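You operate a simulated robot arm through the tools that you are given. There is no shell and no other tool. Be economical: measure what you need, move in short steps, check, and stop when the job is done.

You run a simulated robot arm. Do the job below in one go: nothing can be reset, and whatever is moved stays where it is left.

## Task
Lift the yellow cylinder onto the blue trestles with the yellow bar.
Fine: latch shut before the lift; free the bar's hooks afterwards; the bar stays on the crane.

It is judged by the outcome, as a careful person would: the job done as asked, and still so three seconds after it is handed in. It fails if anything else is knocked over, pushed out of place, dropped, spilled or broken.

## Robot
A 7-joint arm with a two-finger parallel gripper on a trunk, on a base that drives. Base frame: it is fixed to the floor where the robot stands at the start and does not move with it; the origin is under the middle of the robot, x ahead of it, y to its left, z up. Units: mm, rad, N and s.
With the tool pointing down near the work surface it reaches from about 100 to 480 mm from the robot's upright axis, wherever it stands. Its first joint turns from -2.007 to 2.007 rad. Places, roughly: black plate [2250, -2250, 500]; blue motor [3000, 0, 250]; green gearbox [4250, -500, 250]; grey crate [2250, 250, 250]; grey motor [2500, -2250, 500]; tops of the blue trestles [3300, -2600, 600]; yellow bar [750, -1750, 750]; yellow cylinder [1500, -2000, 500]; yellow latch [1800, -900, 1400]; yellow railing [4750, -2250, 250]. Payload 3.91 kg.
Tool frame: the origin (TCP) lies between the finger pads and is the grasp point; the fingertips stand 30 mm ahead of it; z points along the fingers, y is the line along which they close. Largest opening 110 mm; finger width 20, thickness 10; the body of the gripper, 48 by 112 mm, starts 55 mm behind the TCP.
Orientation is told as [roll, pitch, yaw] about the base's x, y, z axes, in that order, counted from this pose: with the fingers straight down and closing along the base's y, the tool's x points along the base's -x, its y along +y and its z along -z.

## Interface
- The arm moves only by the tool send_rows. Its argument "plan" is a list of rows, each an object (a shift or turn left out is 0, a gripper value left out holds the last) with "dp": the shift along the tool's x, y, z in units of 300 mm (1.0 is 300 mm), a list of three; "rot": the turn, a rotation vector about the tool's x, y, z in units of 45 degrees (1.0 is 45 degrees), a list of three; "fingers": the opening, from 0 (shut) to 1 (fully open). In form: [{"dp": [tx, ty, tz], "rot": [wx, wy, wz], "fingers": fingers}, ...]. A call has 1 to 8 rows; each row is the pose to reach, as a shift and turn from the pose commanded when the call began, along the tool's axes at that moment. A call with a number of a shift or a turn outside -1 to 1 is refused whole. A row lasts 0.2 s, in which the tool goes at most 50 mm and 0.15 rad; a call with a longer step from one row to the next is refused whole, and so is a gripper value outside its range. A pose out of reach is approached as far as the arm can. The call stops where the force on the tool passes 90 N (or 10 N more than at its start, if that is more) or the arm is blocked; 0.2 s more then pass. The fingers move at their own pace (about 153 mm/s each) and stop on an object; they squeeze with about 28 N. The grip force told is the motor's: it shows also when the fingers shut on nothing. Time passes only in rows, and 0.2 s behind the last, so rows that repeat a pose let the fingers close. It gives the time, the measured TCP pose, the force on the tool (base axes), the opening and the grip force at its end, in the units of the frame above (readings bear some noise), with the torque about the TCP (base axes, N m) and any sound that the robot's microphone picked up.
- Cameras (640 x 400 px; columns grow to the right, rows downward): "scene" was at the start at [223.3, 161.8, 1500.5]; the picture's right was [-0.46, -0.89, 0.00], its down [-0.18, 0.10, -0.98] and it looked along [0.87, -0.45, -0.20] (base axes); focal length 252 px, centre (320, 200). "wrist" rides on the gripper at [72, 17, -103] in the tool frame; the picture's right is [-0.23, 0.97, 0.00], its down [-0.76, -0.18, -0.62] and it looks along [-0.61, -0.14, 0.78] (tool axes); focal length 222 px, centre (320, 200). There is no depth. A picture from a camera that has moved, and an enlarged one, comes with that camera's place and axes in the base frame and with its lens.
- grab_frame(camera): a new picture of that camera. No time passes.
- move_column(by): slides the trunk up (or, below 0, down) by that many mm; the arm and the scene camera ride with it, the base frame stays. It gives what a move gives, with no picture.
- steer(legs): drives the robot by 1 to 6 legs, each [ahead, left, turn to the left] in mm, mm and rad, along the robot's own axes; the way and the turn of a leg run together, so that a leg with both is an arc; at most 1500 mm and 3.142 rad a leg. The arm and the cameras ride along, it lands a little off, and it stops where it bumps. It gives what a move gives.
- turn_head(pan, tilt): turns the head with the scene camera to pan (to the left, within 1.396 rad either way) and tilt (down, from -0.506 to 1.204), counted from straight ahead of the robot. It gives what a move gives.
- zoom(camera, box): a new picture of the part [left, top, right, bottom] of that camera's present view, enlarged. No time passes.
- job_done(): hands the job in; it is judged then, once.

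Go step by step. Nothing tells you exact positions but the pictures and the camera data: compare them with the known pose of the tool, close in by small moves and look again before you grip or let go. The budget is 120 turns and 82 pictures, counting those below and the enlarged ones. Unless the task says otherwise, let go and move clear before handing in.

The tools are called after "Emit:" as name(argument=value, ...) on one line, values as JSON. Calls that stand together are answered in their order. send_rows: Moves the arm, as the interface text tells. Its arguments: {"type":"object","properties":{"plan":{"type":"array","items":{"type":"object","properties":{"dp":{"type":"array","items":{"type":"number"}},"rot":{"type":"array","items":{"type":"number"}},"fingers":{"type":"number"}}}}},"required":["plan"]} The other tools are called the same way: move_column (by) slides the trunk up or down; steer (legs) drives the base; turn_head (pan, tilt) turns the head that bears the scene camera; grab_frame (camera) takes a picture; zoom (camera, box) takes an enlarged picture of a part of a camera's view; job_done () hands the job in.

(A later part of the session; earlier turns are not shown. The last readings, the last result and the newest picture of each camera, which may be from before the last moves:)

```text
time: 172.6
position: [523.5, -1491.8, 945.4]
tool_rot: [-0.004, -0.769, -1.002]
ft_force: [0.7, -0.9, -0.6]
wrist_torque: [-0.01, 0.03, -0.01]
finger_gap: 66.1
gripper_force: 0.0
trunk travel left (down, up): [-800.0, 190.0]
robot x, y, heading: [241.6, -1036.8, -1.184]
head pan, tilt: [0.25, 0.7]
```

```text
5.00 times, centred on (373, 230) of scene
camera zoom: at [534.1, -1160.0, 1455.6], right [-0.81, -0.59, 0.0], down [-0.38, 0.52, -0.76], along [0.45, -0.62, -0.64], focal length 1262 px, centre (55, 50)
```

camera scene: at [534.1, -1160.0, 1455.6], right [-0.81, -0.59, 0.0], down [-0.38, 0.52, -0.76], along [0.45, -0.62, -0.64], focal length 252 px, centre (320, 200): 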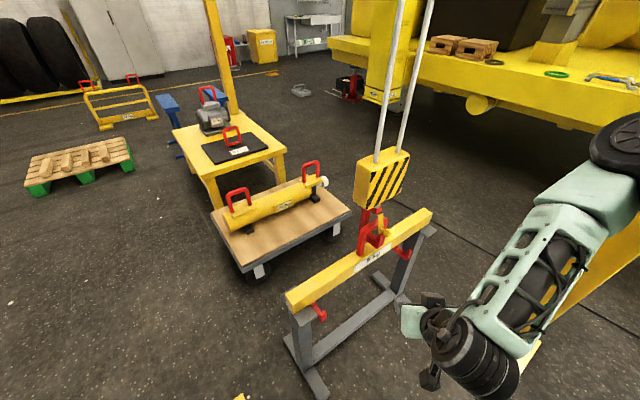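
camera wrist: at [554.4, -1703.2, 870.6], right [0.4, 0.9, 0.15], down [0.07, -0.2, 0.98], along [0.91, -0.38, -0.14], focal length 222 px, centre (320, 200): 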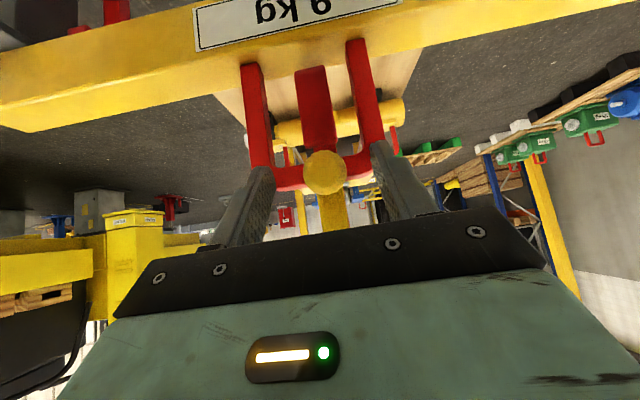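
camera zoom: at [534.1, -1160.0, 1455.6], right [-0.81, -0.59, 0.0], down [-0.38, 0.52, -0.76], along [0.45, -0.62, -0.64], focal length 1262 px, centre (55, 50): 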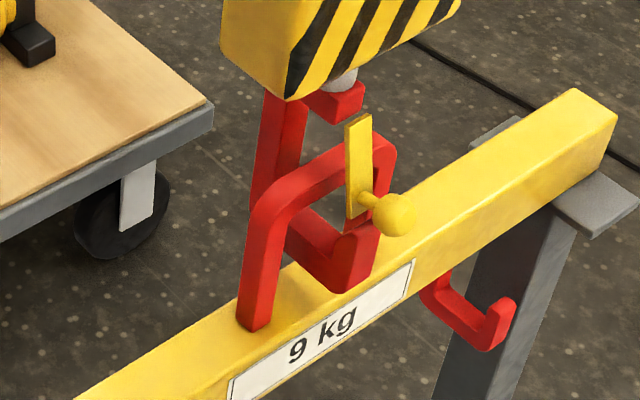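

The latch is shut: the lever stands vertical across the mouth onto the hook tip, with the eye inside. Now back to the pendant to lift the bar.

Emit:
steer(legs=[[-1063, 214, 0], [0, 0, 0.575]])

Emit:
send_rows(plan=[{"dp": [-0.12, 0, -0.08], "fingers": 0}, {"dp": [-0.24, 0, -0.16]}, {"dp": [-0.36, 0, -0.24]}, {"dp": [-0.48, 0, -0.32]}])

```text
time: 179.7
position: [535.9, -212.2, 945.3]
tool_rot: [-0.003, -0.769, -0.444]
ft_force: [0.0, 0.7, 0.1]
wrist_torque: [-0.02, 0.02, -0.01]
finger_gap: 66.1
gripper_force: 0.1
trunk travel left (down, up): [-800.0, 190.0]
robot x, y, heading: [57.0, 24.9, -0.625]
head pan, tilt: [0.25, 0.7]
```

```text
time: 180.7
position: [570.3, -228.3, 1111.6]
tool_rot: [-0.005, -0.766, -0.447]
ft_force: [0.7, -0.5, 0.1]
wrist_torque: [0.0, -0.01, 0.01]
finger_gap: 0.0
gripper_force: 28.3
out of reach, approached as far as the arm can: row 1, 2, 3
trunk travel left (down, up): [-800.0, 190.0]
robot x, y, heading: [57.4, 25.0, -0.631]
head pan, tilt: [0.25, 0.7]
```

Emit:
send_rows(plan=[{"dp": [-0.02, 0.09, -0.1], "rot": [-0.012, -0.08, -0.013]}, {"dp": [-0.042, 0.19, -0.2], "rot": [-0.025, -0.16, -0.026]}, {"dp": [-0.065, 0.295, -0.3], "rot": [-0.038, -0.25, -0.04]}, {"dp": [-0.088, 0.4, -0.4], "rot": [-0.05, -0.34, -0.053]}, {"dp": [-0.11, 0.505, -0.5], "rot": [-0.064, -0.42, -0.066]}, {"dp": [-0.132, 0.61, -0.595], "rot": [-0.076, -0.5, -0.08]}, {"dp": [-0.154, 0.708, -0.675], "rot": [-0.089, -0.586, -0.092]}])

```text
time: 182.3
position: [569.5, -5.1, 1283.8]
tool_rot: [-0.117, -1.223, -0.276]
ft_force: [-0.9, 0.0, -0.9]
wrist_torque: [-0.01, -0.03, 0.0]
finger_gap: 0.0
gripper_force: 27.5
trunk travel left (down, up): [-800.0, 190.0]
robot x, y, heading: [58.1, 27.3, -0.634]
head pan, tilt: [0.25, 0.7]
```

Emit:
send_rows(plan=[{"dp": [-0.011, 0.057, 0.09]}, {"dp": [-0.011, 0.057, 0.14]}, {"dp": [-0.011, 0.057, 0.177]}, {"dp": [-0.011, 0.057, 0.177]}, {"dp": [-0.011, 0.057, 0.177]}, {"dp": [-0.011, 0.057, 0.177]}, {"dp": [-0.011, 0.057, 0.177]}, {"dp": [-0.011, 0.057, 0.177]}])

Emit:
send_rows(plan=[{}])

Emit:
send_rows(plan=[{"dp": [0, 0, -0.1]}])

Emit:
grab_frame(camera="wrist")

```text
time: 184.1
position: [618.7, 7.4, 1274.5]
tool_rot: [-0.079, -1.226, -0.277]
ft_force: [-1.3, 1.4, 0.8]
wrist_torque: [-0.02, 0.02, 0.03]
finger_gap: 0.0
gripper_force: 27.7
trunk travel left (down, up): [-800.0, 190.0]
robot x, y, heading: [53.5, 23.3, -0.628]
head pan, tilt: [0.25, 0.7]
```

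```text
time: 184.5
position: [619.6, 6.4, 1274.0]
tool_rot: [-0.079, -1.227, -0.277]
ft_force: [-1.7, 1.1, -0.4]
wrist_torque: [0.0, 0.02, 0.05]
finger_gap: 0.0
gripper_force: 27.9
trunk travel left (down, up): [-800.0, 190.0]
robot x, y, heading: [57.9, 25.6, -0.625]
head pan, tilt: [0.25, 0.7]
```

```text
time: 184.9
position: [598.6, 6.9, 1280.8]
tool_rot: [-0.104, -1.221, -0.289]
ft_force: [0.5, -0.2, 0.4]
wrist_torque: [0.01, 0.03, -0.02]
finger_gap: 0.0
gripper_force: 28.0
trunk travel left (down, up): [-800.0, 190.0]
robot x, y, heading: [56.9, 22.3, -0.635]
head pan, tilt: [0.25, 0.7]
```

```text
21 pictures are left
camera wrist: at [490.7, 65.6, 1248.1], right [0.44, 0.88, 0.18], down [-0.36, -0.01, 0.93], along [0.82, -0.47, 0.31], focal length 222 px, centre (320, 200)
```

wrist: 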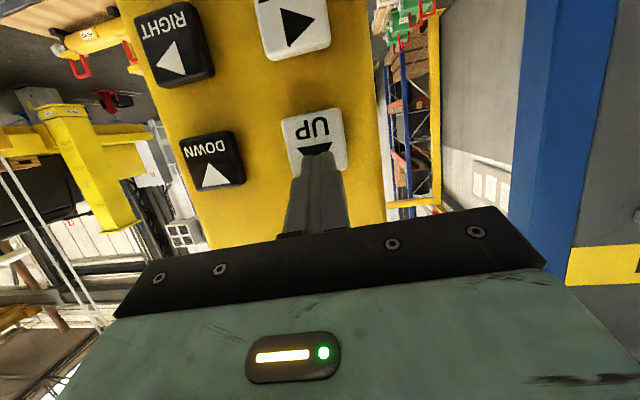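

UP was not reached – the arm is cramped at this stance. I back the base off 35 mm and retry.

Emit:
steer(legs=[[-35, 0, 0]])

Emit:
send_rows(plan=[{"rot": [0, 0, 0]}])

```text
time: 185.7
position: [569.6, 26.1, 1282.5]
tool_rot: [-0.096, -1.225, -0.289]
ft_force: [0.3, 0.9, -0.1]
wrist_torque: [-0.02, 0.01, -0.01]
finger_gap: 0.0
gripper_force: 28.1
trunk travel left (down, up): [-800.0, 190.0]
robot x, y, heading: [24.0, 44.9, -0.627]
head pan, tilt: [0.25, 0.7]
```

```text
time: 186.1
position: [570.2, 25.0, 1281.7]
tool_rot: [-0.102, -1.226, -0.291]
ft_force: [0.9, 0.0, -0.6]
wrist_torque: [0.02, -0.04, 0.0]
finger_gap: 0.0
gripper_force: 28.3
trunk travel left (down, up): [-800.0, 190.0]
robot x, y, heading: [29.7, 43.0, -0.63]
head pan, tilt: [0.25, 0.7]
```

Emit:
send_rows(plan=[{"dp": [-0.025, -0.038, 0.1]}, {"dp": [-0.025, -0.038, 0.165]}, {"dp": [-0.025, -0.038, 0.19]}])

```text
time: 186.9
position: [619.0, -6.0, 1272.5]
tool_rot: [-0.097, -1.226, -0.291]
ft_force: [-3.8, 1.6, 1.0]
wrist_torque: [-0.03, -0.03, 0.02]
finger_gap: 0.3
gripper_force: 27.8
trunk travel left (down, up): [-800.0, 190.0]
robot x, y, heading: [28.1, 45.8, -0.632]
head pan, tilt: [0.25, 0.7]
```

Emit:
send_rows(plan=[{"dp": [0, 0, 0.02]}, {"dp": [0, 0, 0.02]}, {"dp": [0, 0, 0.02]}, {"dp": [0, 0, 0.02]}, {"dp": [0, 0, 0.02]}, {"dp": [0, 0, 0.02]}, {"dp": [0, 0, 0.02]}])

Emit:
send_rows(plan=[{"dp": [0, 0, -0.08]}])

Emit:
steer(legs=[[0, 0, -0.6], [690, -250, 0]])

Emit:
turn_head(pan=0.35, tilt=0.35)

Emit:
grab_frame(camera="scene")

```text
time: 188.5
position: [621.7, -6.9, 1270.8]
tool_rot: [-0.098, -1.227, -0.288]
ft_force: [-17.9, 9.3, 7.6]
wrist_torque: [-0.06, -0.18, 0.09]
finger_gap: 0.3
gripper_force: 28.2
trunk travel left (down, up): [-800.0, 190.0]
robot x, y, heading: [29.6, 44.5, -0.633]
head pan, tilt: [0.25, 0.7]
```

```text
time: 188.9
position: [603.0, -1.9, 1276.1]
tool_rot: [-0.1, -1.226, -0.291]
ft_force: [-1.0, 0.2, -0.5]
wrist_torque: [-0.02, 0.03, 0.04]
finger_gap: 0.1
gripper_force: 28.2
trunk travel left (down, up): [-800.0, 190.0]
robot x, y, heading: [30.9, 42.9, -0.631]
head pan, tilt: [0.25, 0.7]
```

```text
time: 194.6
position: [465.0, -1048.8, 1276.6]
tool_rot: [-0.099, -1.226, -0.894]
ft_force: [-0.1, 0.1, 0.6]
wrist_torque: [-0.02, -0.03, -0.04]
finger_gap: 0.0
gripper_force: 28.1
trunk travel left (down, up): [-800.0, 190.0]
robot x, y, heading: [15.0, -687.1, -1.24]
head pan, tilt: [0.25, 0.7]
```

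```text
time: 195.4
position: [463.8, -1047.6, 1277.3]
tool_rot: [-0.097, -1.226, -0.895]
ft_force: [-0.5, 0.1, 0.0]
wrist_torque: [0.02, -0.02, -0.03]
finger_gap: 0.0
gripper_force: 28.0
trunk travel left (down, up): [-800.0, 190.0]
robot x, y, heading: [20.1, -684.7, -1.236]
head pan, tilt: [0.351, 0.351]
```

```text
20 pictures are left
camera scene: at [315.0, -823.8, 1486.9], right [-0.77, -0.63, 0.0], down [-0.22, 0.27, -0.94], along [0.6, -0.73, -0.34], focal length 252 px, centre (320, 200)
```

scene: 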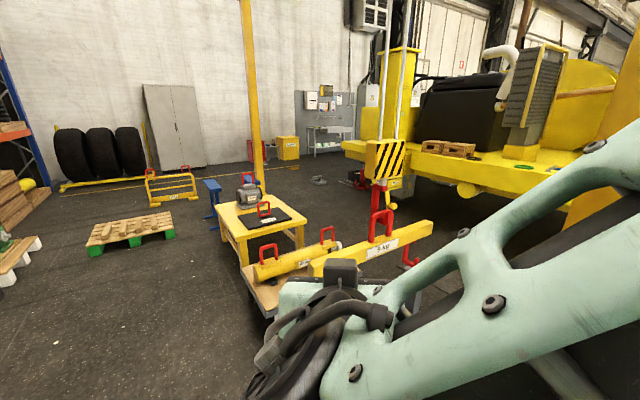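

The bar hangs on the crane, raised about 240 mm. Next FWD about 880 mm in total; I press somewhat short first, then look.

Emit:
steer(legs=[[-690, 250, 0], [0, 0, 0.6]])

```text
time: 201.0
position: [595.8, 0.1, 1277.2]
tool_rot: [-0.099, -1.225, -0.288]
ft_force: [0.3, -0.9, -0.5]
wrist_torque: [-0.04, -0.02, 0.0]
finger_gap: 0.0
gripper_force: 27.6
trunk travel left (down, up): [-800.0, 190.0]
robot x, y, heading: [19.9, 40.1, -0.626]
head pan, tilt: [0.351, 0.351]
```

Emit:
send_rows(plan=[{"dp": [0.13, 0.006, 0.01]}, {"dp": [0.265, 0.012, 0.06]}, {"dp": [0.4, 0.018, 0.1]}, {"dp": [0.53, 0.024, 0.157]}, {"dp": [0.53, 0.024, 0.23]}, {"dp": [0.53, 0.024, 0.268]}])

Emit:
grab_frame(camera="wrist")

```text
time: 202.4
position: [616.7, -7.0, 1100.0]
tool_rot: [-0.098, -1.224, -0.287]
ft_force: [-3.0, 1.3, 1.8]
wrist_torque: [0.01, -0.05, 0.04]
finger_gap: 0.0
gripper_force: 28.2
trunk travel left (down, up): [-800.0, 190.0]
robot x, y, heading: [17.2, 43.0, -0.625]
head pan, tilt: [0.351, 0.351]
```

```text
19 pictures are left
camera wrist: at [508.5, 52.4, 1066.9], right [0.43, 0.88, 0.18], down [-0.36, -0.01, 0.93], along [0.83, -0.47, 0.31], focal length 222 px, centre (320, 200)
```

wrist: 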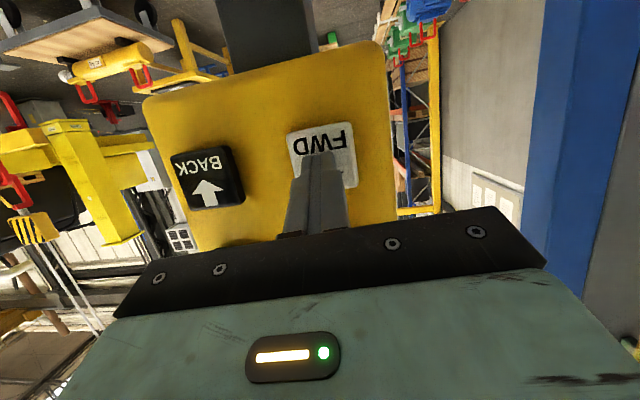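

Emit:
send_rows(plan=[{"dp": [0, 0, 0.022]}, {"dp": [0, 0, 0.022]}, {"dp": [0, 0, 0.022]}, {"dp": [0, 0, 0.022]}, {"dp": [0, 0, 0.022]}, {"dp": [0, 0, 0.022]}, {"dp": [0, 0, 0.022]}, {"dp": [0, 0, 0.022]}])

Emit:
send_rows(plan=[{}, {}, {}, {}])

Emit:
send_rows(plan=[{"dp": [0, 0, -0.08]}, {"dp": [0, 0, -0.08]}, {"dp": [0, 0, -0.08]}, {"dp": [0, 0, -0.08]}, {"dp": [0, 0, -0.08]}, {"dp": [0, 0, -0.08]}])

Emit:
grab_frame(camera="wrist")

```text
time: 204.2
position: [621.9, -9.4, 1098.5]
tool_rot: [-0.098, -1.225, -0.285]
ft_force: [-18.7, 8.1, 6.0]
wrist_torque: [-0.02, -0.15, 0.05]
finger_gap: 0.0
gripper_force: 28.0
trunk travel left (down, up): [-800.0, 190.0]
robot x, y, heading: [22.8, 42.2, -0.626]
head pan, tilt: [0.351, 0.351]
```

```text
time: 205.2
position: [621.4, -8.8, 1097.7]
tool_rot: [-0.096, -1.226, -0.286]
ft_force: [-18.7, 9.8, 3.3]
wrist_torque: [-0.03, -0.07, 0.12]
finger_gap: 0.0
gripper_force: 28.2
trunk travel left (down, up): [-800.0, 190.0]
robot x, y, heading: [21.6, 42.3, -0.627]
head pan, tilt: [0.351, 0.351]
```

```text
time: 206.6
position: [601.4, -0.4, 1106.2]
tool_rot: [-0.099, -1.225, -0.29]
ft_force: [0.1, -0.3, -0.3]
wrist_torque: [0.04, 0.03, 0.02]
finger_gap: 0.0
gripper_force: 27.7
trunk travel left (down, up): [-800.0, 190.0]
robot x, y, heading: [20.4, 40.7, -0.622]
head pan, tilt: [0.351, 0.351]
```

```text
18 pictures are left
camera wrist: at [493.5, 58.3, 1072.0], right [0.43, 0.88, 0.18], down [-0.36, -0.01, 0.93], along [0.83, -0.47, 0.31], focal length 222 px, centre (320, 200)
```

wrist: 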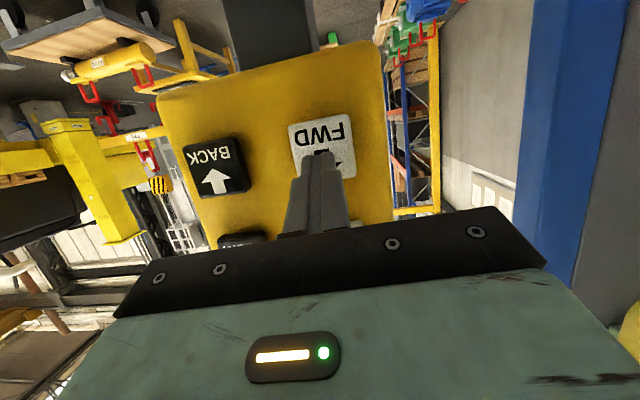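

It moved about 780 mm; roughly 100 mm more FWD is needed to pass the cylinder's eyes. I tap FWD again and then look from closer.

Emit:
send_rows(plan=[{"dp": [0, 0, 0.065]}, {"dp": [0, 0, 0.102]}, {"dp": [0, 0, 0.102]}, {"dp": [0, 0, 0.102]}, {"dp": [0, 0, 0.102]}])

Emit:
send_rows(plan=[{"dp": [0, 0, -0.08]}])

Emit:
steer(legs=[[0, 0, -0.6], [1077, 69, 0]])

Emit:
turn_head(pan=0.3, tilt=0.45)

Emit:
grab_frame(camera="scene")

```text
time: 207.8
position: [624.2, -10.2, 1098.3]
tool_rot: [-0.096, -1.228, -0.286]
ft_force: [-48.2, 14.4, 22.8]
wrist_torque: [-0.29, -0.65, -0.09]
finger_gap: 0.0
gripper_force: 27.6
trunk travel left (down, up): [-800.0, 190.0]
robot x, y, heading: [19.0, 39.4, -0.633]
head pan, tilt: [0.351, 0.351]
```

```text
time: 208.2
position: [610.1, -6.0, 1103.0]
tool_rot: [-0.099, -1.227, -0.29]
ft_force: [-0.1, 0.3, 0.5]
wrist_torque: [0.01, -0.01, -0.02]
finger_gap: 0.0
gripper_force: 27.5
trunk travel left (down, up): [-800.0, 190.0]
robot x, y, heading: [22.4, 44.3, -0.62]
head pan, tilt: [0.351, 0.351]
```

```text
time: 209.4
position: [595.6, -63.2, 1105.2]
tool_rot: [-0.014, -1.214, -0.453]
ft_force: [1.5, 5.8, -0.4]
wrist_torque: [0.04, 0.03, 0.18]
finger_gap: 0.0
gripper_force: 37.5
trunk travel left (down, up): [-800.0, 190.0]
robot x, y, heading: [24.6, 44.2, -0.786]
head pan, tilt: [0.351, 0.351]
stopped in leg 1: the force on the tool passed its limit at 125 N (the readings are from after the stop); the commanded pose is now the measured one
```

```text
time: 210.1
position: [594.8, -64.5, 1105.9]
tool_rot: [-0.013, -1.215, -0.453]
ft_force: [2.8, 12.5, -1.0]
wrist_torque: [0.07, 0.02, 0.32]
finger_gap: 0.0
gripper_force: 38.1
trunk travel left (down, up): [-800.0, 190.0]
robot x, y, heading: [21.1, 36.5, -0.789]
head pan, tilt: [0.3, 0.45]
```

```text
17 pictures are left
camera scene: at [347.6, 45.3, 1477.7], right [-0.47, -0.88, 0.0], down [-0.38, 0.2, -0.9], along [0.8, -0.42, -0.43], focal length 252 px, centre (320, 200)
```

scene: 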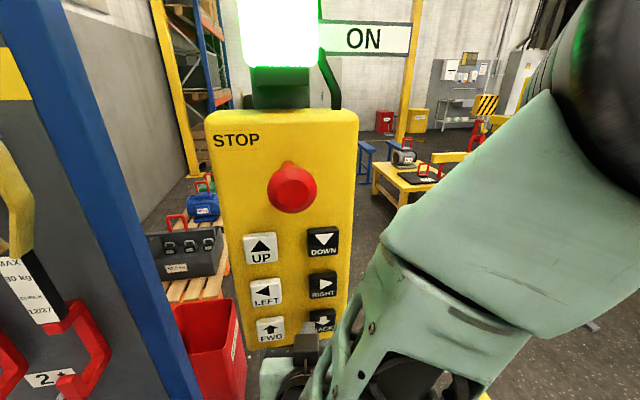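

The fingertip had not been drawn back enough and brushed the BACK button while turning; it stopped. I retract properly, then drive to the lookout.

Emit:
send_rows(plan=[{"dp": [0, 0.02, -0.1]}, {"dp": [0, 0.02, -0.2]}])

Emit:
steer(legs=[[0, 0, -0.44], [1077, 69, 0]])

Emit:
grab_frame(camera="scene")

```text
time: 210.7
position: [547.1, -33.7, 1125.5]
tool_rot: [-0.013, -1.214, -0.454]
ft_force: [-0.2, -0.1, 0.4]
wrist_torque: [-0.01, -0.01, -0.02]
finger_gap: 0.1
gripper_force: 37.9
trunk travel left (down, up): [-800.0, 190.0]
robot x, y, heading: [23.0, 41.0, -0.79]
head pan, tilt: [0.3, 0.45]
```

```text
time: 217.6
position: [891.5, -1249.8, 1124.9]
tool_rot: [-0.015, -1.215, -0.891]
ft_force: [0.3, 0.0, -0.1]
wrist_torque: [-0.05, 0.0, -0.02]
finger_gap: 0.0
gripper_force: 37.8
trunk travel left (down, up): [-800.0, 190.0]
robot x, y, heading: [448.8, -956.6, -1.22]
head pan, tilt: [0.3, 0.45]
```

```text
16 pictures are left
camera scene: at [743.0, -1096.0, 1477.8], right [-0.8, -0.6, 0.0], down [-0.26, 0.35, -0.9], along [0.54, -0.72, -0.44], focal length 252 px, centre (320, 200)
```

scene: 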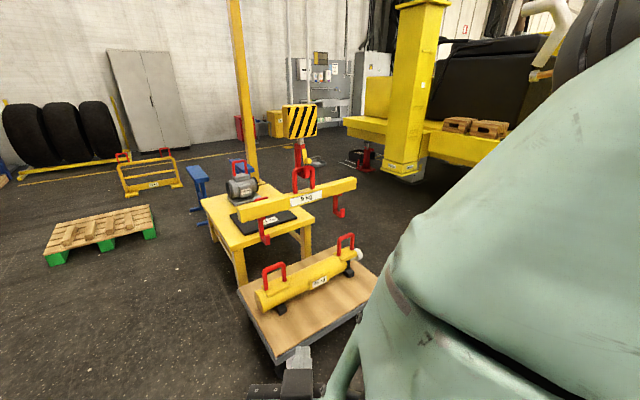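

Emit:
zoom(camera="scene", box=[210, 165, 402, 285])

```text
3.33 times, centred on (306, 225) of scene
camera zoom: at [743.0, -1096.0, 1477.8], right [-0.8, -0.6, 0.0], down [-0.26, 0.35, -0.9], along [0.54, -0.72, -0.44], focal length 841 px, centre (367, 117)
```

zoom: 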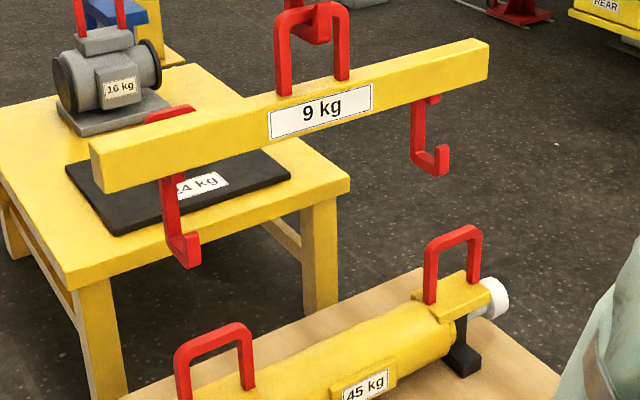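

Bar hooks and cylinder eyes match in spacing (500 mm). The hooks sit ~48 mm beyond the eyes and ~20 mm left, so I need FWD ~35, RIGHT ~20, then DOWN ~225.

Emit:
steer(legs=[[-1107, -69, 0], [0, 0, 0.6]])

```text
time: 224.9
position: [532.8, 74.9, 1124.9]
tool_rot: [-0.015, -1.214, -0.289]
ft_force: [-0.2, 0.0, -0.1]
wrist_torque: [0.02, -0.04, -0.04]
finger_gap: 0.1
gripper_force: 37.4
trunk travel left (down, up): [-800.0, 190.0]
robot x, y, heading: [2.4, 60.7, -0.624]
head pan, tilt: [0.3, 0.45]
```

Emit:
send_rows(plan=[{"dp": [-0.02, -0.09, 0.1]}, {"dp": [-0.043, -0.185, 0.2]}, {"dp": [-0.043, -0.185, 0.3]}, {"dp": [-0.043, -0.185, 0.345]}, {"dp": [-0.043, -0.185, 0.383]}, {"dp": [-0.043, -0.185, 0.383]}, {"dp": [-0.043, -0.185, 0.383]}])

Emit:
send_rows(plan=[{"dp": [0, 0, -0.134]}])

```text
time: 226.5
position: [621.9, -9.3, 1099.8]
tool_rot: [-0.012, -1.217, -0.29]
ft_force: [-34.7, 7.3, 16.8]
wrist_torque: [-0.15, -0.45, -0.15]
finger_gap: 0.1
gripper_force: 37.3
trunk travel left (down, up): [-800.0, 190.0]
robot x, y, heading: [2.9, 60.4, -0.624]
head pan, tilt: [0.3, 0.45]
```

```text
time: 226.9
position: [589.0, -2.5, 1110.7]
tool_rot: [-0.013, -1.217, -0.293]
ft_force: [1.0, -0.3, 0.2]
wrist_torque: [0.0, 0.01, -0.02]
finger_gap: 0.0
gripper_force: 37.9
trunk travel left (down, up): [-800.0, 190.0]
robot x, y, heading: [7.9, 63.2, -0.624]
head pan, tilt: [0.3, 0.45]
```

Emit:
send_rows(plan=[{"dp": [-0.09, -0.1, -0.05]}, {"dp": [-0.185, -0.2, -0.08]}, {"dp": [-0.277, -0.304, -0.083]}, {"dp": [-0.277, -0.304, -0.005]}, {"dp": [-0.277, -0.304, 0.033]}, {"dp": [-0.277, -0.304, 0.033]}, {"dp": [-0.277, -0.304, 0.033]}, {"dp": [-0.277, -0.304, -0.1]}])

Emit:
send_rows(plan=[{"dp": [-0.13, 0, -0.06]}, {"dp": [-0.269, -0.001, -0.1]}, {"dp": [-0.269, -0.001, -0.005]}])

```text
time: 228.7
position: [564.9, -88.3, 1200.0]
tool_rot: [-0.013, -1.214, -0.294]
ft_force: [0.3, -0.2, -0.8]
wrist_torque: [0.0, 0.01, 0.04]
finger_gap: 0.1
gripper_force: 37.7
trunk travel left (down, up): [-800.0, 190.0]
robot x, y, heading: [0.6, 67.0, -0.627]
head pan, tilt: [0.3, 0.45]
```

```text
time: 229.5
position: [586.8, -92.8, 1274.7]
tool_rot: [-0.017, -1.215, -0.288]
ft_force: [-3.2, 0.9, -0.1]
wrist_torque: [-0.03, 0.05, 0.0]
finger_gap: 0.1
gripper_force: 37.7
trunk travel left (down, up): [-800.0, 190.0]
robot x, y, heading: [2.1, 66.6, -0.624]
head pan, tilt: [0.3, 0.45]
```

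Emit:
send_rows(plan=[{"dp": [0, 0, 0.036]}, {"dp": [0, 0, 0.036]}, {"dp": [0, 0, 0.036]}, {"dp": [0, 0, 0.036]}, {"dp": [0, 0, 0.036]}, {"dp": [0, 0, 0.036]}, {"dp": [0, 0, 0.036]}, {"dp": [0, 0, -0.05]}])

Emit:
send_rows(plan=[{"dp": [0, 0, -0.08]}])

Emit:
steer(legs=[[0, 0, -0.6], [1107, 69, 0]])

Emit:
zoom(camera="scene", box=[210, 165, 402, 285])

```text
time: 231.3
position: [576.5, -92.7, 1280.4]
tool_rot: [-0.011, -1.213, -0.296]
ft_force: [-0.1, 0.1, -0.1]
wrist_torque: [-0.01, -0.01, 0.02]
finger_gap: 0.0
gripper_force: 37.0
trunk travel left (down, up): [-800.0, 190.0]
robot x, y, heading: [4.6, 62.2, -0.625]
head pan, tilt: [0.3, 0.45]
```

```text
time: 231.7
position: [554.3, -85.1, 1289.1]
tool_rot: [-0.014, -1.214, -0.291]
ft_force: [0.0, 0.8, -0.2]
wrist_torque: [0.0, 0.0, 0.01]
finger_gap: 0.0
gripper_force: 37.6
trunk travel left (down, up): [-800.0, 190.0]
robot x, y, heading: [6.2, 61.4, -0.619]
head pan, tilt: [0.3, 0.45]
```

```text
time: 239.2
position: [819.4, -1410.1, 1290.7]
tool_rot: [-0.014, -1.215, -0.891]
ft_force: [0.2, -0.2, 0.3]
wrist_torque: [0.02, -0.02, 0.02]
finger_gap: 0.0
gripper_force: 38.0
trunk travel left (down, up): [-800.0, 190.0]
robot x, y, heading: [446.6, -970.6, -1.222]
head pan, tilt: [0.3, 0.45]
```

```text
3.33 times, centred on (306, 225) of scene
camera zoom: at [744.5, -1112.9, 1477.8], right [-0.8, -0.6, 0.0], down [-0.26, 0.35, -0.9], along [0.54, -0.72, -0.44], focal length 841 px, centre (367, 117)
```

zoom: 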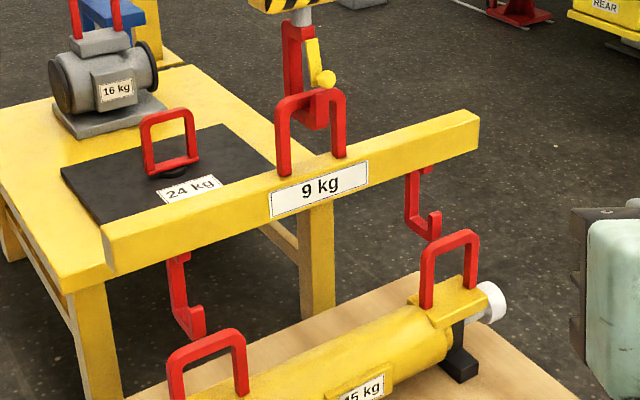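

Now hooks are ~90 mm beyond the eyes, bottom at z≈517, sideways within tolerance. DOWN ~50, then BACK ~85.

Emit:
steer(legs=[[-1107, -69, 0], [0, 0, 0.6]])

```text
time: 246.5
position: [560.2, -112.8, 1290.3]
tool_rot: [-0.014, -1.214, -0.311]
ft_force: [0.8, -0.1, 0.6]
wrist_torque: [-0.01, -0.02, -0.01]
finger_gap: 0.2
gripper_force: 38.4
trunk travel left (down, up): [-800.0, 190.0]
robot x, y, heading: [12.7, 45.2, -0.647]
head pan, tilt: [0.3, 0.45]
```

Emit:
send_rows(plan=[{"dp": [0.018, 0.094, -0.02]}, {"dp": [0.018, 0.094, 0.075]}, {"dp": [0.018, 0.094, 0.111]}, {"dp": [0.018, 0.094, 0.111]}, {"dp": [0.018, 0.094, 0.111]}, {"dp": [0.018, 0.094, 0.111]}, {"dp": [0.018, 0.094, -0.03]}])

Emit:
send_rows(plan=[{"dp": [0.13, 0, 0.03]}, {"dp": [0.27, -0.001, 0.08]}, {"dp": [0.4, -0.002, 0.14]}, {"dp": [0.534, -0.003, 0.2]}, {"dp": [0.534, -0.003, 0.24]}])

```text
time: 248.1
position: [560.9, -84.7, 1285.5]
tool_rot: [-0.014, -1.215, -0.314]
ft_force: [0.4, 0.4, 0.1]
wrist_torque: [0.04, -0.02, 0.01]
finger_gap: 0.4
gripper_force: 37.5
trunk travel left (down, up): [-800.0, 190.0]
robot x, y, heading: [11.9, 51.0, -0.648]
head pan, tilt: [0.3, 0.45]
```

```text
time: 249.3
position: [570.1, -88.8, 1112.1]
tool_rot: [-0.013, -1.216, -0.313]
ft_force: [-0.2, -0.4, -0.7]
wrist_torque: [-0.01, 0.0, 0.02]
finger_gap: 0.0
gripper_force: 37.3
trunk travel left (down, up): [-800.0, 190.0]
robot x, y, heading: [10.3, 50.2, -0.642]
head pan, tilt: [0.3, 0.45]
```

Emit:
send_rows(plan=[{"dp": [0, 0, 0.102]}, {"dp": [0, 0, 0.102]}, {"dp": [0, 0, 0.102]}, {"dp": [0, 0, 0.102]}, {"dp": [0, 0, 0.102]}, {"dp": [0, 0, 0.102]}, {"dp": [0, 0, -0.03]}, {"dp": [0, 0, -0.12]}])

Emit:
steer(legs=[[0, 0, -0.58], [1107, 69, 0]])

Emit:
zoom(camera="scene", box=[210, 180, 402, 300])

```text
time: 251.1
position: [538.2, -76.6, 1126.7]
tool_rot: [-0.015, -1.216, -0.313]
ft_force: [0.7, -0.9, -0.1]
wrist_torque: [0.04, 0.0, -0.01]
finger_gap: 0.2
gripper_force: 37.9
trunk travel left (down, up): [-800.0, 190.0]
robot x, y, heading: [12.6, 47.1, -0.646]
head pan, tilt: [0.3, 0.45]
```

```text
time: 258.4
position: [830.3, -1366.2, 1127.4]
tool_rot: [-0.013, -1.215, -0.883]
ft_force: [0.7, -0.7, 0.1]
wrist_torque: [-0.02, -0.02, -0.01]
finger_gap: 0.2
gripper_force: 37.8
trunk travel left (down, up): [-800.0, 190.0]
robot x, y, heading: [458.9, -977.9, -1.218]
head pan, tilt: [0.3, 0.45]
```

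```text
3.33 times, centred on (306, 240) of scene
camera zoom: at [753.9, -1112.1, 1477.8], right [-0.79, -0.61, 0.0], down [-0.27, 0.35, -0.9], along [0.55, -0.71, -0.44], focal length 841 px, centre (367, 67)
```

zoom: 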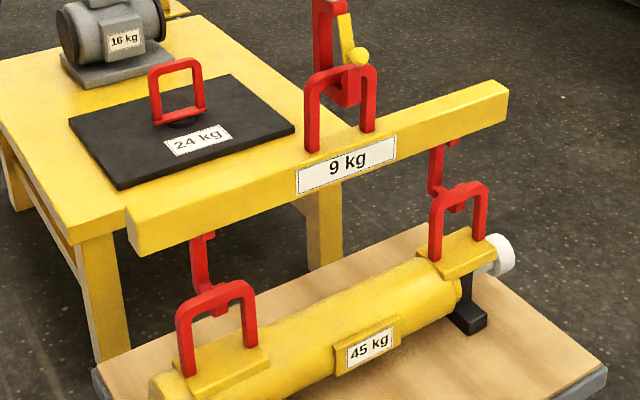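

Emit:
zoom(camera="scene", box=[250, 213, 370, 288])

```text
5.33 times, centred on (310, 250) of scene
camera zoom: at [753.9, -1112.1, 1477.8], right [-0.79, -0.61, 0.0], down [-0.27, 0.35, -0.9], along [0.55, -0.71, -0.44], focal length 1346 px, centre (373, -69)
```

zoom: 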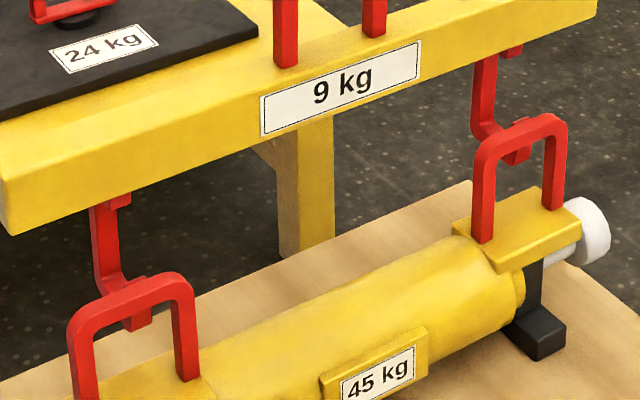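

The hook tips stand just behind the eyes' top bars and still ~20 mm too high to pass under. I go FWD a little for clearance, LEFT a touch, and DOWN ~45 more.

Emit:
steer(legs=[[-1107, -69, 0], [0, 0, 0.58]])

```text
time: 265.6
position: [541.6, -111.4, 1127.3]
tool_rot: [-0.014, -1.214, -0.321]
ft_force: [0.6, 0.1, 0.5]
wrist_torque: [0.02, -0.03, -0.01]
finger_gap: 0.1
gripper_force: 37.6
trunk travel left (down, up): [-800.0, 190.0]
robot x, y, heading: [18.8, 20.3, -0.66]
head pan, tilt: [0.3, 0.45]
```

Emit:
send_rows(plan=[{"dp": [0.01, 0.14, -0.02]}, {"dp": [0.025, 0.28, 0.0]}, {"dp": [0.04, 0.407, 0.057]}, {"dp": [0.04, 0.407, 0.135]}, {"dp": [0.04, 0.407, 0.174]}, {"dp": [0.04, 0.407, 0.174]}, {"dp": [0.04, 0.407, 0.174]}, {"dp": [0.04, 0.407, 0.174]}])

Emit:
send_rows(plan=[{"dp": [0, 0, -0.134]}])

Emit:
send_rows(plan=[{"dp": [-0.13, 0, -0.05]}, {"dp": [-0.267, -0.001, -0.099]}, {"dp": [-0.267, -0.001, -0.005]}, {"dp": [-0.267, -0.001, 0.035]}, {"dp": [-0.267, -0.001, 0.035]}, {"dp": [-0.267, -0.001, -0.1]}])

```text
time: 267.4
position: [621.9, -11.1, 1098.8]
tool_rot: [-0.012, -1.217, -0.318]
ft_force: [-30.8, 10.7, 13.7]
wrist_torque: [-0.17, -0.36, 0.02]
finger_gap: 0.0
gripper_force: 37.3
trunk travel left (down, up): [-800.0, 190.0]
robot x, y, heading: [16.6, 16.8, -0.652]
head pan, tilt: [0.3, 0.45]
```

```text
time: 267.8
position: [590.7, -3.2, 1109.8]
tool_rot: [-0.015, -1.214, -0.323]
ft_force: [0.2, -0.4, -0.2]
wrist_torque: [0.04, -0.01, 0.0]
finger_gap: 0.2
gripper_force: 37.9
trunk travel left (down, up): [-800.0, 190.0]
robot x, y, heading: [14.9, 19.7, -0.653]
head pan, tilt: [0.3, 0.45]
```

```text
time: 269.2
position: [587.4, -1.9, 1195.9]
tool_rot: [-0.015, -1.214, -0.323]
ft_force: [0.2, -0.6, -0.1]
wrist_torque: [0.01, 0.0, 0.02]
finger_gap: 0.0
gripper_force: 37.3
trunk travel left (down, up): [-800.0, 190.0]
robot x, y, heading: [18.0, 19.2, -0.657]
head pan, tilt: [0.3, 0.45]
```

Emit:
send_rows(plan=[{"dp": [-0.095, -0.1, -0.06]}, {"dp": [-0.19, -0.2, -0.09]}, {"dp": [-0.284, -0.297, -0.09]}, {"dp": [-0.284, -0.297, 0.0]}, {"dp": [-0.284, -0.297, 0.038]}, {"dp": [-0.284, -0.297, 0.038]}, {"dp": [-0.284, -0.297, 0.038]}])

Emit:
send_rows(plan=[{"dp": [0, 0, -0.12]}, {"dp": [0, 0, -0.2]}])

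Emit:
steer(legs=[[0, 0, -0.57], [1107, 69, 0]])

Emit:
zoom(camera="scene", box=[230, 200, 374, 290])

```text
time: 270.8
position: [594.7, -94.6, 1273.0]
tool_rot: [-0.013, -1.22, -0.322]
ft_force: [-21.4, 6.0, 9.9]
wrist_torque: [-0.1, -0.23, -0.09]
finger_gap: 0.2
gripper_force: 38.4
trunk travel left (down, up): [-800.0, 190.0]
robot x, y, heading: [19.1, 21.7, -0.658]
head pan, tilt: [0.3, 0.45]
```

```text
time: 271.4
position: [542.5, -76.7, 1291.9]
tool_rot: [-0.014, -1.216, -0.323]
ft_force: [-0.5, 0.3, 0.1]
wrist_torque: [0.0, -0.04, 0.01]
finger_gap: 0.0
gripper_force: 38.2
trunk travel left (down, up): [-800.0, 190.0]
robot x, y, heading: [22.2, 19.2, -0.655]
head pan, tilt: [0.3, 0.45]
```

```text
time: 278.6
position: [846.5, -1364.9, 1293.0]
tool_rot: [-0.015, -1.214, -0.89]
ft_force: [-0.5, -0.5, -0.5]
wrist_torque: [-0.01, -0.04, 0.0]
finger_gap: 0.0
gripper_force: 37.5
trunk travel left (down, up): [-800.0, 190.0]
robot x, y, heading: [459.2, -999.7, -1.224]
head pan, tilt: [0.3, 0.45]
```

```text
4.44 times, centred on (302, 245) of scene
camera zoom: at [751.9, -1138.5, 1477.8], right [-0.8, -0.6, 0.0], down [-0.26, 0.35, -0.9], along [0.54, -0.72, -0.44], focal length 1122 px, centre (400, 0)
```

zoom: 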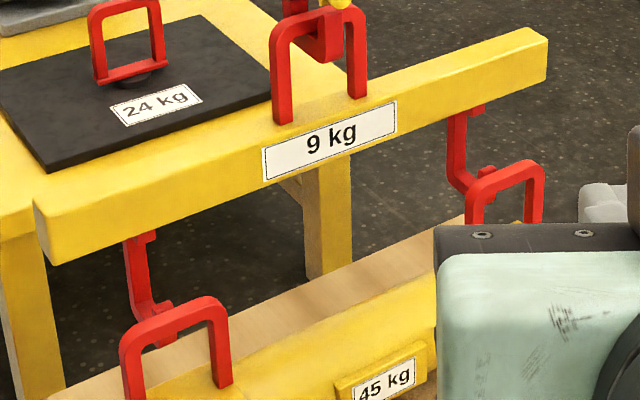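

The tips are now ~45 mm behind the eyes' bars but only level with their underside; I need ~35 mm more down, then BACK ~80 mm.

Emit:
steer(legs=[[-1107, -69, 0], [0, 0, 0.58]])

```text
time: 285.9
position: [537.6, -69.8, 1293.1]
tool_rot: [-0.012, -1.213, -0.312]
ft_force: [0.8, 0.2, 0.5]
wrist_torque: [-0.01, -0.01, -0.04]
finger_gap: 0.0
gripper_force: 37.9
trunk travel left (down, up): [-800.0, 190.0]
robot x, y, heading: [13.0, 21.8, -0.645]
head pan, tilt: [0.3, 0.45]
```

Emit:
send_rows(plan=[{"dp": [-0.013, -0.018, 0.1]}, {"dp": [-0.013, -0.018, 0.19]}, {"dp": [-0.013, -0.018, 0.227]}, {"dp": [-0.013, -0.018, 0.227]}, {"dp": [-0.013, -0.018, 0.227]}, {"dp": [-0.013, -0.018, 0.227]}, {"dp": [-0.013, -0.018, 0.227]}, {"dp": [-0.013, -0.018, 0.085]}])

Emit:
send_rows(plan=[{"dp": [0.13, 0, 0.03]}, {"dp": [0.27, -0.001, 0.08]}, {"dp": [0.4, -0.002, 0.14]}, {"dp": [0.534, -0.003, 0.2]}, {"dp": [0.534, -0.003, 0.24]}])

Emit:
zoom(camera="wrist", box=[0, 0, 200, 125])

```text
time: 287.7
position: [560.8, -84.6, 1286.1]
tool_rot: [-0.015, -1.214, -0.314]
ft_force: [0.1, 0.6, 0.0]
wrist_torque: [-0.04, 0.0, 0.01]
finger_gap: 0.3
gripper_force: 37.7
trunk travel left (down, up): [-800.0, 190.0]
robot x, y, heading: [10.3, 19.7, -0.643]
head pan, tilt: [0.3, 0.45]
```

```text
time: 288.9
position: [571.0, -89.3, 1110.0]
tool_rot: [-0.013, -1.217, -0.312]
ft_force: [-0.9, 0.7, -0.3]
wrist_torque: [0.0, 0.02, 0.02]
finger_gap: 0.0
gripper_force: 37.8
trunk travel left (down, up): [-800.0, 190.0]
robot x, y, heading: [12.0, 20.9, -0.646]
head pan, tilt: [0.3, 0.45]
```

```text
3.20 times, centred on (100, 62) of wrist
camera zoom: at [460.1, -33.7, 1079.0], right [0.39, 0.9, 0.21], down [-0.36, -0.06, 0.93], along [0.85, -0.43, 0.3], focal length 711 px, centre (1024, 640)
```

zoom: 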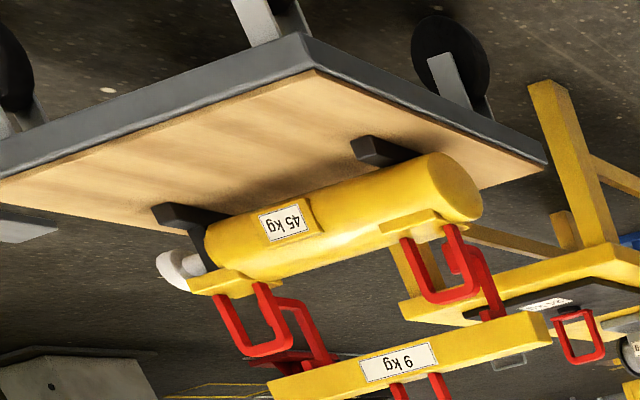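

The zoomed wrist view from the pendant shows it well: the hook tips are now below the eyes' top bars. BACK now.

Emit:
send_rows(plan=[{"dp": [0, 0, 0.102]}, {"dp": [0, 0, 0.102]}, {"dp": [0, 0, 0.102]}, {"dp": [0, 0, 0.102]}, {"dp": [0, 0, 0.102]}, {"dp": [0, 0, 0.102]}, {"dp": [0, 0, 0]}, {"dp": [0, 0, 0]}])

Emit:
send_rows(plan=[{}, {}, {}, {}])

Emit:
zoom(camera="wrist", box=[0, 0, 200, 125])

```text
time: 290.7
position: [570.9, -89.8, 1110.4]
tool_rot: [-0.014, -1.215, -0.315]
ft_force: [-1.0, -0.3, 0.1]
wrist_torque: [-0.02, -0.06, 0.03]
finger_gap: 0.0
gripper_force: 38.5
trunk travel left (down, up): [-800.0, 190.0]
robot x, y, heading: [12.5, 23.7, -0.644]
head pan, tilt: [0.3, 0.45]
```

```text
time: 291.7
position: [570.4, -89.8, 1109.3]
tool_rot: [-0.014, -1.216, -0.313]
ft_force: [-0.2, -0.3, 0.8]
wrist_torque: [0.0, 0.02, 0.01]
finger_gap: 0.3
gripper_force: 37.3
trunk travel left (down, up): [-800.0, 190.0]
robot x, y, heading: [9.8, 25.0, -0.641]
head pan, tilt: [0.3, 0.45]
```

```text
3.20 times, centred on (100, 62) of wrist
camera zoom: at [459.3, -34.0, 1078.6], right [0.39, 0.9, 0.21], down [-0.36, -0.06, 0.93], along [0.85, -0.43, 0.3], focal length 711 px, centre (1024, 640)
```

zoom: 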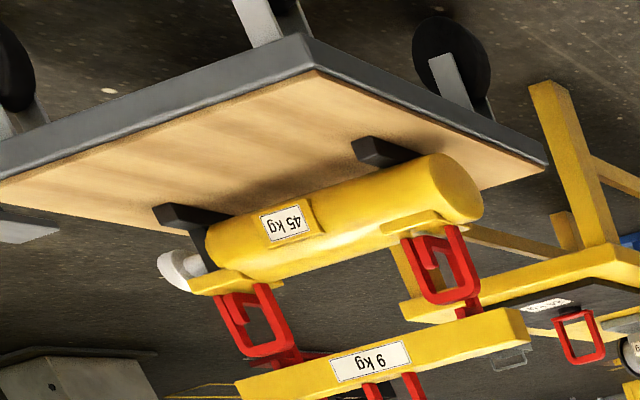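

The hook tips have passed through both eyes. Now UP: first a short lift to take the load and check.

Emit:
send_rows(plan=[{"dp": [-0.1, 0.05, -0.1]}, {"dp": [-0.21, 0.11, -0.19]}, {"dp": [-0.32, 0.18, -0.24]}, {"dp": [-0.43, 0.24, -0.26]}, {"dp": [-0.526, 0.302, -0.255]}, {"dp": [-0.526, 0.302, -0.145]}])

Emit:
send_rows(plan=[{"dp": [0, 0, 0.04]}, {"dp": [0, 0, 0.04]}, {"dp": [0, 0, 0.04]}, {"dp": [0, 0, 0.04]}, {"dp": [0, 0, 0.04]}, {"dp": [0, 0, 0.04]}, {"dp": [0, 0, -0.06]}])

Emit:
send_rows(plan=[{}, {}, {}])

Emit:
grab_frame(camera="wrist")

```text
time: 293.1
position: [612.0, -5.2, 1275.1]
tool_rot: [-0.016, -1.214, -0.31]
ft_force: [-0.3, 0.2, -0.6]
wrist_torque: [0.01, -0.01, -0.05]
finger_gap: 0.1
gripper_force: 37.7
trunk travel left (down, up): [-800.0, 190.0]
robot x, y, heading: [10.3, 20.4, -0.646]
head pan, tilt: [0.3, 0.45]
```

```text
time: 294.7
position: [597.5, -4.7, 1279.8]
tool_rot: [-0.017, -1.213, -0.314]
ft_force: [0.9, 0.6, -0.5]
wrist_torque: [-0.01, 0.0, -0.04]
finger_gap: 0.0
gripper_force: 37.4
trunk travel left (down, up): [-800.0, 190.0]
robot x, y, heading: [12.9, 19.5, -0.646]
head pan, tilt: [0.3, 0.45]
```

```text
time: 295.5
position: [596.5, -1.1, 1280.9]
tool_rot: [-0.015, -1.215, -0.313]
ft_force: [0.4, 0.3, -0.2]
wrist_torque: [-0.01, -0.02, -0.03]
finger_gap: 0.0
gripper_force: 37.5
trunk travel left (down, up): [-800.0, 190.0]
robot x, y, heading: [10.6, 23.2, -0.643]
head pan, tilt: [0.3, 0.45]
```

```text
8 pictures are left
camera wrist: at [485.2, 52.9, 1248.7], right [0.39, 0.9, 0.21], down [-0.36, -0.06, 0.93], along [0.85, -0.43, 0.3], focal length 222 px, centre (320, 200)
```

wrist: 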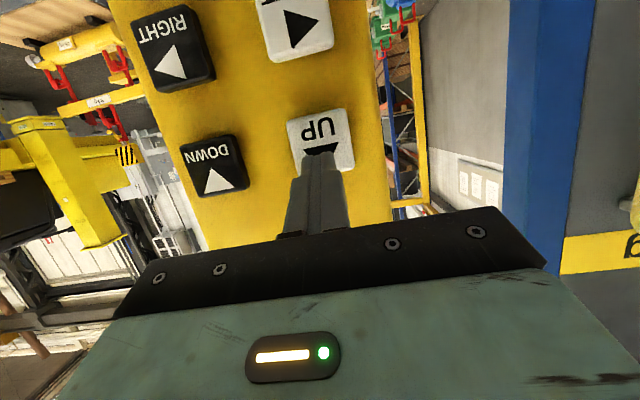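

The load is on; the lamp/reading show no trouble. I continue the lift high enough to clear the table and motor.

Emit:
send_rows(plan=[{"dp": [0, 0, 0.06]}, {"dp": [0, 0, 0.102]}, {"dp": [0, 0, 0.102]}, {"dp": [0, 0, 0.102]}, {"dp": [0, 0, 0.102]}, {"dp": [0, 0, 0.102]}, {"dp": [0, 0, 0.102]}, {"dp": [0, 0, 0.102]}])

Emit:
send_rows(plan=[{}, {}, {}, {}, {}, {}, {}])

Emit:
send_rows(plan=[{"dp": [0, 0, -0.13]}])

Emit:
grab_frame(camera="wrist")

```text
time: 297.3
position: [622.0, -9.3, 1270.4]
tool_rot: [-0.014, -1.218, -0.311]
ft_force: [-24.0, 10.9, 12.1]
wrist_torque: [-0.09, -0.35, 0.12]
finger_gap: 0.0
gripper_force: 37.7
trunk travel left (down, up): [-800.0, 190.0]
robot x, y, heading: [11.1, 22.4, -0.646]
head pan, tilt: [0.3, 0.45]
```

```text
time: 298.9
position: [620.5, -9.1, 1270.6]
tool_rot: [-0.015, -1.215, -0.311]
ft_force: [-24.4, 15.0, 8.2]
wrist_torque: [-0.05, -0.25, 0.2]
finger_gap: 0.0
gripper_force: 37.0
trunk travel left (down, up): [-800.0, 190.0]
robot x, y, heading: [11.1, 18.9, -0.649]
head pan, tilt: [0.3, 0.45]
```

```text
time: 299.3
position: [590.8, -2.2, 1283.6]
tool_rot: [-0.019, -1.215, -0.315]
ft_force: [0.7, 0.4, 0.2]
wrist_torque: [0.03, 0.01, 0.03]
finger_gap: 0.0
gripper_force: 37.5
trunk travel left (down, up): [-800.0, 190.0]
robot x, y, heading: [12.1, 22.1, -0.646]
head pan, tilt: [0.3, 0.45]
```

```text
7 pictures are left
camera wrist: at [479.4, 52.4, 1252.1], right [0.39, 0.9, 0.21], down [-0.36, -0.06, 0.93], along [0.85, -0.44, 0.3], focal length 222 px, centre (320, 200)
```

wrist: 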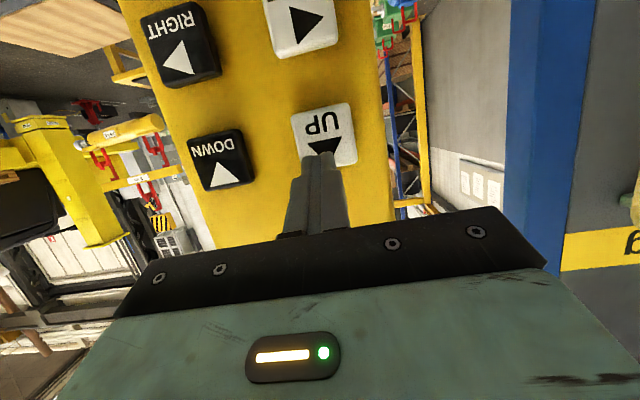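

Cylinder and bar are up, level, cart empty. Now the long FWD run over the table toward the trestles (~1.8 m; I stop short first).

Emit:
send_rows(plan=[{"dp": [0.14, 0.003, 0.02]}, {"dp": [0.28, 0.006, 0.08]}, {"dp": [0.41, 0.008, 0.13]}, {"dp": [0.543, 0.011, 0.19]}, {"dp": [0.543, 0.011, 0.285]}])

Emit:
send_rows(plan=[{"dp": [0, 0, 0.038]}, {"dp": [0, 0, 0.038]}, {"dp": [0, 0, 0.038]}, {"dp": [0, 0, 0.038]}, {"dp": [0, 0, 0.038]}, {"dp": [0, 0, 0.038]}, {"dp": [0, 0, 0.038]}, {"dp": [0, 0, 0.038]}])

Emit:
send_rows(plan=[{}, {}, {}, {}, {}, {}, {}, {}])

Emit:
send_rows(plan=[{}, {}])

Emit:
send_rows(plan=[{"dp": [0, 0, -0.13]}, {"dp": [0, 0, -0.2]}])

```text
time: 300.5
position: [612.1, -3.5, 1101.0]
tool_rot: [-0.012, -1.214, -0.311]
ft_force: [-0.3, 0.1, -0.4]
wrist_torque: [0.0, 0.01, 0.0]
finger_gap: 0.0
gripper_force: 37.8
trunk travel left (down, up): [-800.0, 190.0]
robot x, y, heading: [15.6, 18.3, -0.649]
head pan, tilt: [0.3, 0.45]
```

```text
time: 302.3
position: [621.5, -5.6, 1098.9]
tool_rot: [-0.014, -1.214, -0.309]
ft_force: [-14.3, 8.1, 2.8]
wrist_torque: [0.01, -0.05, 0.12]
finger_gap: 0.0
gripper_force: 38.2
trunk travel left (down, up): [-800.0, 190.0]
robot x, y, heading: [11.3, 20.5, -0.648]
head pan, tilt: [0.3, 0.45]
```

```text
time: 304.1
position: [621.6, -6.2, 1098.5]
tool_rot: [-0.017, -1.216, -0.309]
ft_force: [-14.3, 9.5, -1.8]
wrist_torque: [0.06, 0.04, 0.1]
finger_gap: 0.1
gripper_force: 38.0
trunk travel left (down, up): [-800.0, 190.0]
robot x, y, heading: [13.6, 22.6, -0.645]
head pan, tilt: [0.3, 0.45]
```

```text
time: 304.7
position: [621.8, -6.5, 1098.6]
tool_rot: [-0.015, -1.215, -0.309]
ft_force: [-15.4, 8.0, -2.2]
wrist_torque: [0.01, 0.08, 0.1]
finger_gap: 0.0
gripper_force: 37.9
trunk travel left (down, up): [-800.0, 190.0]
robot x, y, heading: [13.0, 23.7, -0.645]
head pan, tilt: [0.3, 0.45]
```

```text
time: 305.3
position: [569.4, 10.9, 1117.7]
tool_rot: [-0.018, -1.216, -0.311]
ft_force: [-0.1, 0.1, 0.1]
wrist_torque: [-0.02, 0.0, 0.0]
finger_gap: 0.0
gripper_force: 38.2
trunk travel left (down, up): [-800.0, 190.0]
robot x, y, heading: [10.2, 20.5, -0.645]
head pan, tilt: [0.3, 0.45]
```

Emit:
steer(legs=[[0, 0, -0.575], [1107, 69, 0], [571, 1122, 0]])

Emit:
turn_head(pan=0.5, tilt=0.3)

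Emit:
grab_frame(camera="scene")

```text
time: 318.5
position: [2160.6, -1458.1, 1117.7]
tool_rot: [-0.015, -1.214, -0.9]
ft_force: [0.0, 0.2, -0.2]
wrist_torque: [-0.01, 0.01, 0.02]
finger_gap: 0.0
gripper_force: 37.7
trunk travel left (down, up): [-800.0, 190.0]
robot x, y, heading: [1702.5, -1140.4, -1.232]
head pan, tilt: [0.3, 0.45]
```

```text
time: 319.2
position: [2160.5, -1457.6, 1117.7]
tool_rot: [-0.015, -1.214, -0.897]
ft_force: [1.2, -0.2, -0.3]
wrist_torque: [-0.01, -0.02, 0.01]
finger_gap: 0.0
gripper_force: 37.9
trunk travel left (down, up): [-800.0, 190.0]
robot x, y, heading: [1705.2, -1140.5, -1.232]
head pan, tilt: [0.499, 0.3]
```

```text
6 pictures are left
camera scene: at [2010.7, -1269.3, 1491.7], right [-0.67, -0.74, 0.0], down [-0.22, 0.2, -0.96], along [0.71, -0.64, -0.3], focal length 252 px, centre (320, 200)
```

scene: 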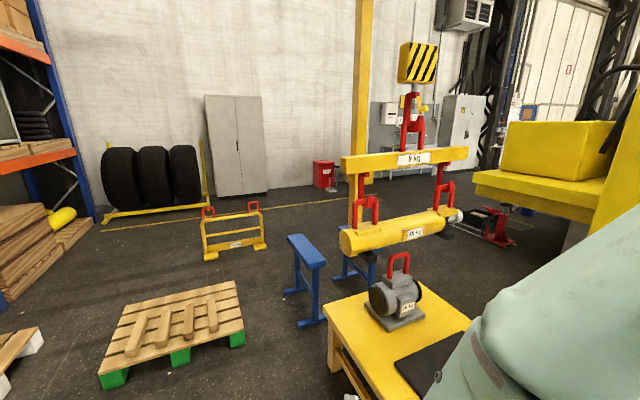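

The cylinder (handle z≈1200) is ~720 mm short of the trestles and ~40 mm left of them; trestle tops run u≈3570–4030. I go back for FWD ~700 and a RIGHT tap.

Emit:
steer(legs=[[-589, -1123, 0], [-1071, -86, 0], [0, 0, 0.587]])

```text
time: 332.4
position: [586.0, 20.0, 1119.1]
tool_rot: [-0.013, -1.215, -0.305]
ft_force: [0.7, -0.4, 0.3]
wrist_torque: [0.03, 0.04, 0.0]
finger_gap: 0.3
gripper_force: 37.8
trunk travel left (down, up): [-800.0, 190.0]
robot x, y, heading: [29.1, 25.3, -0.634]
head pan, tilt: [0.499, 0.3]
```

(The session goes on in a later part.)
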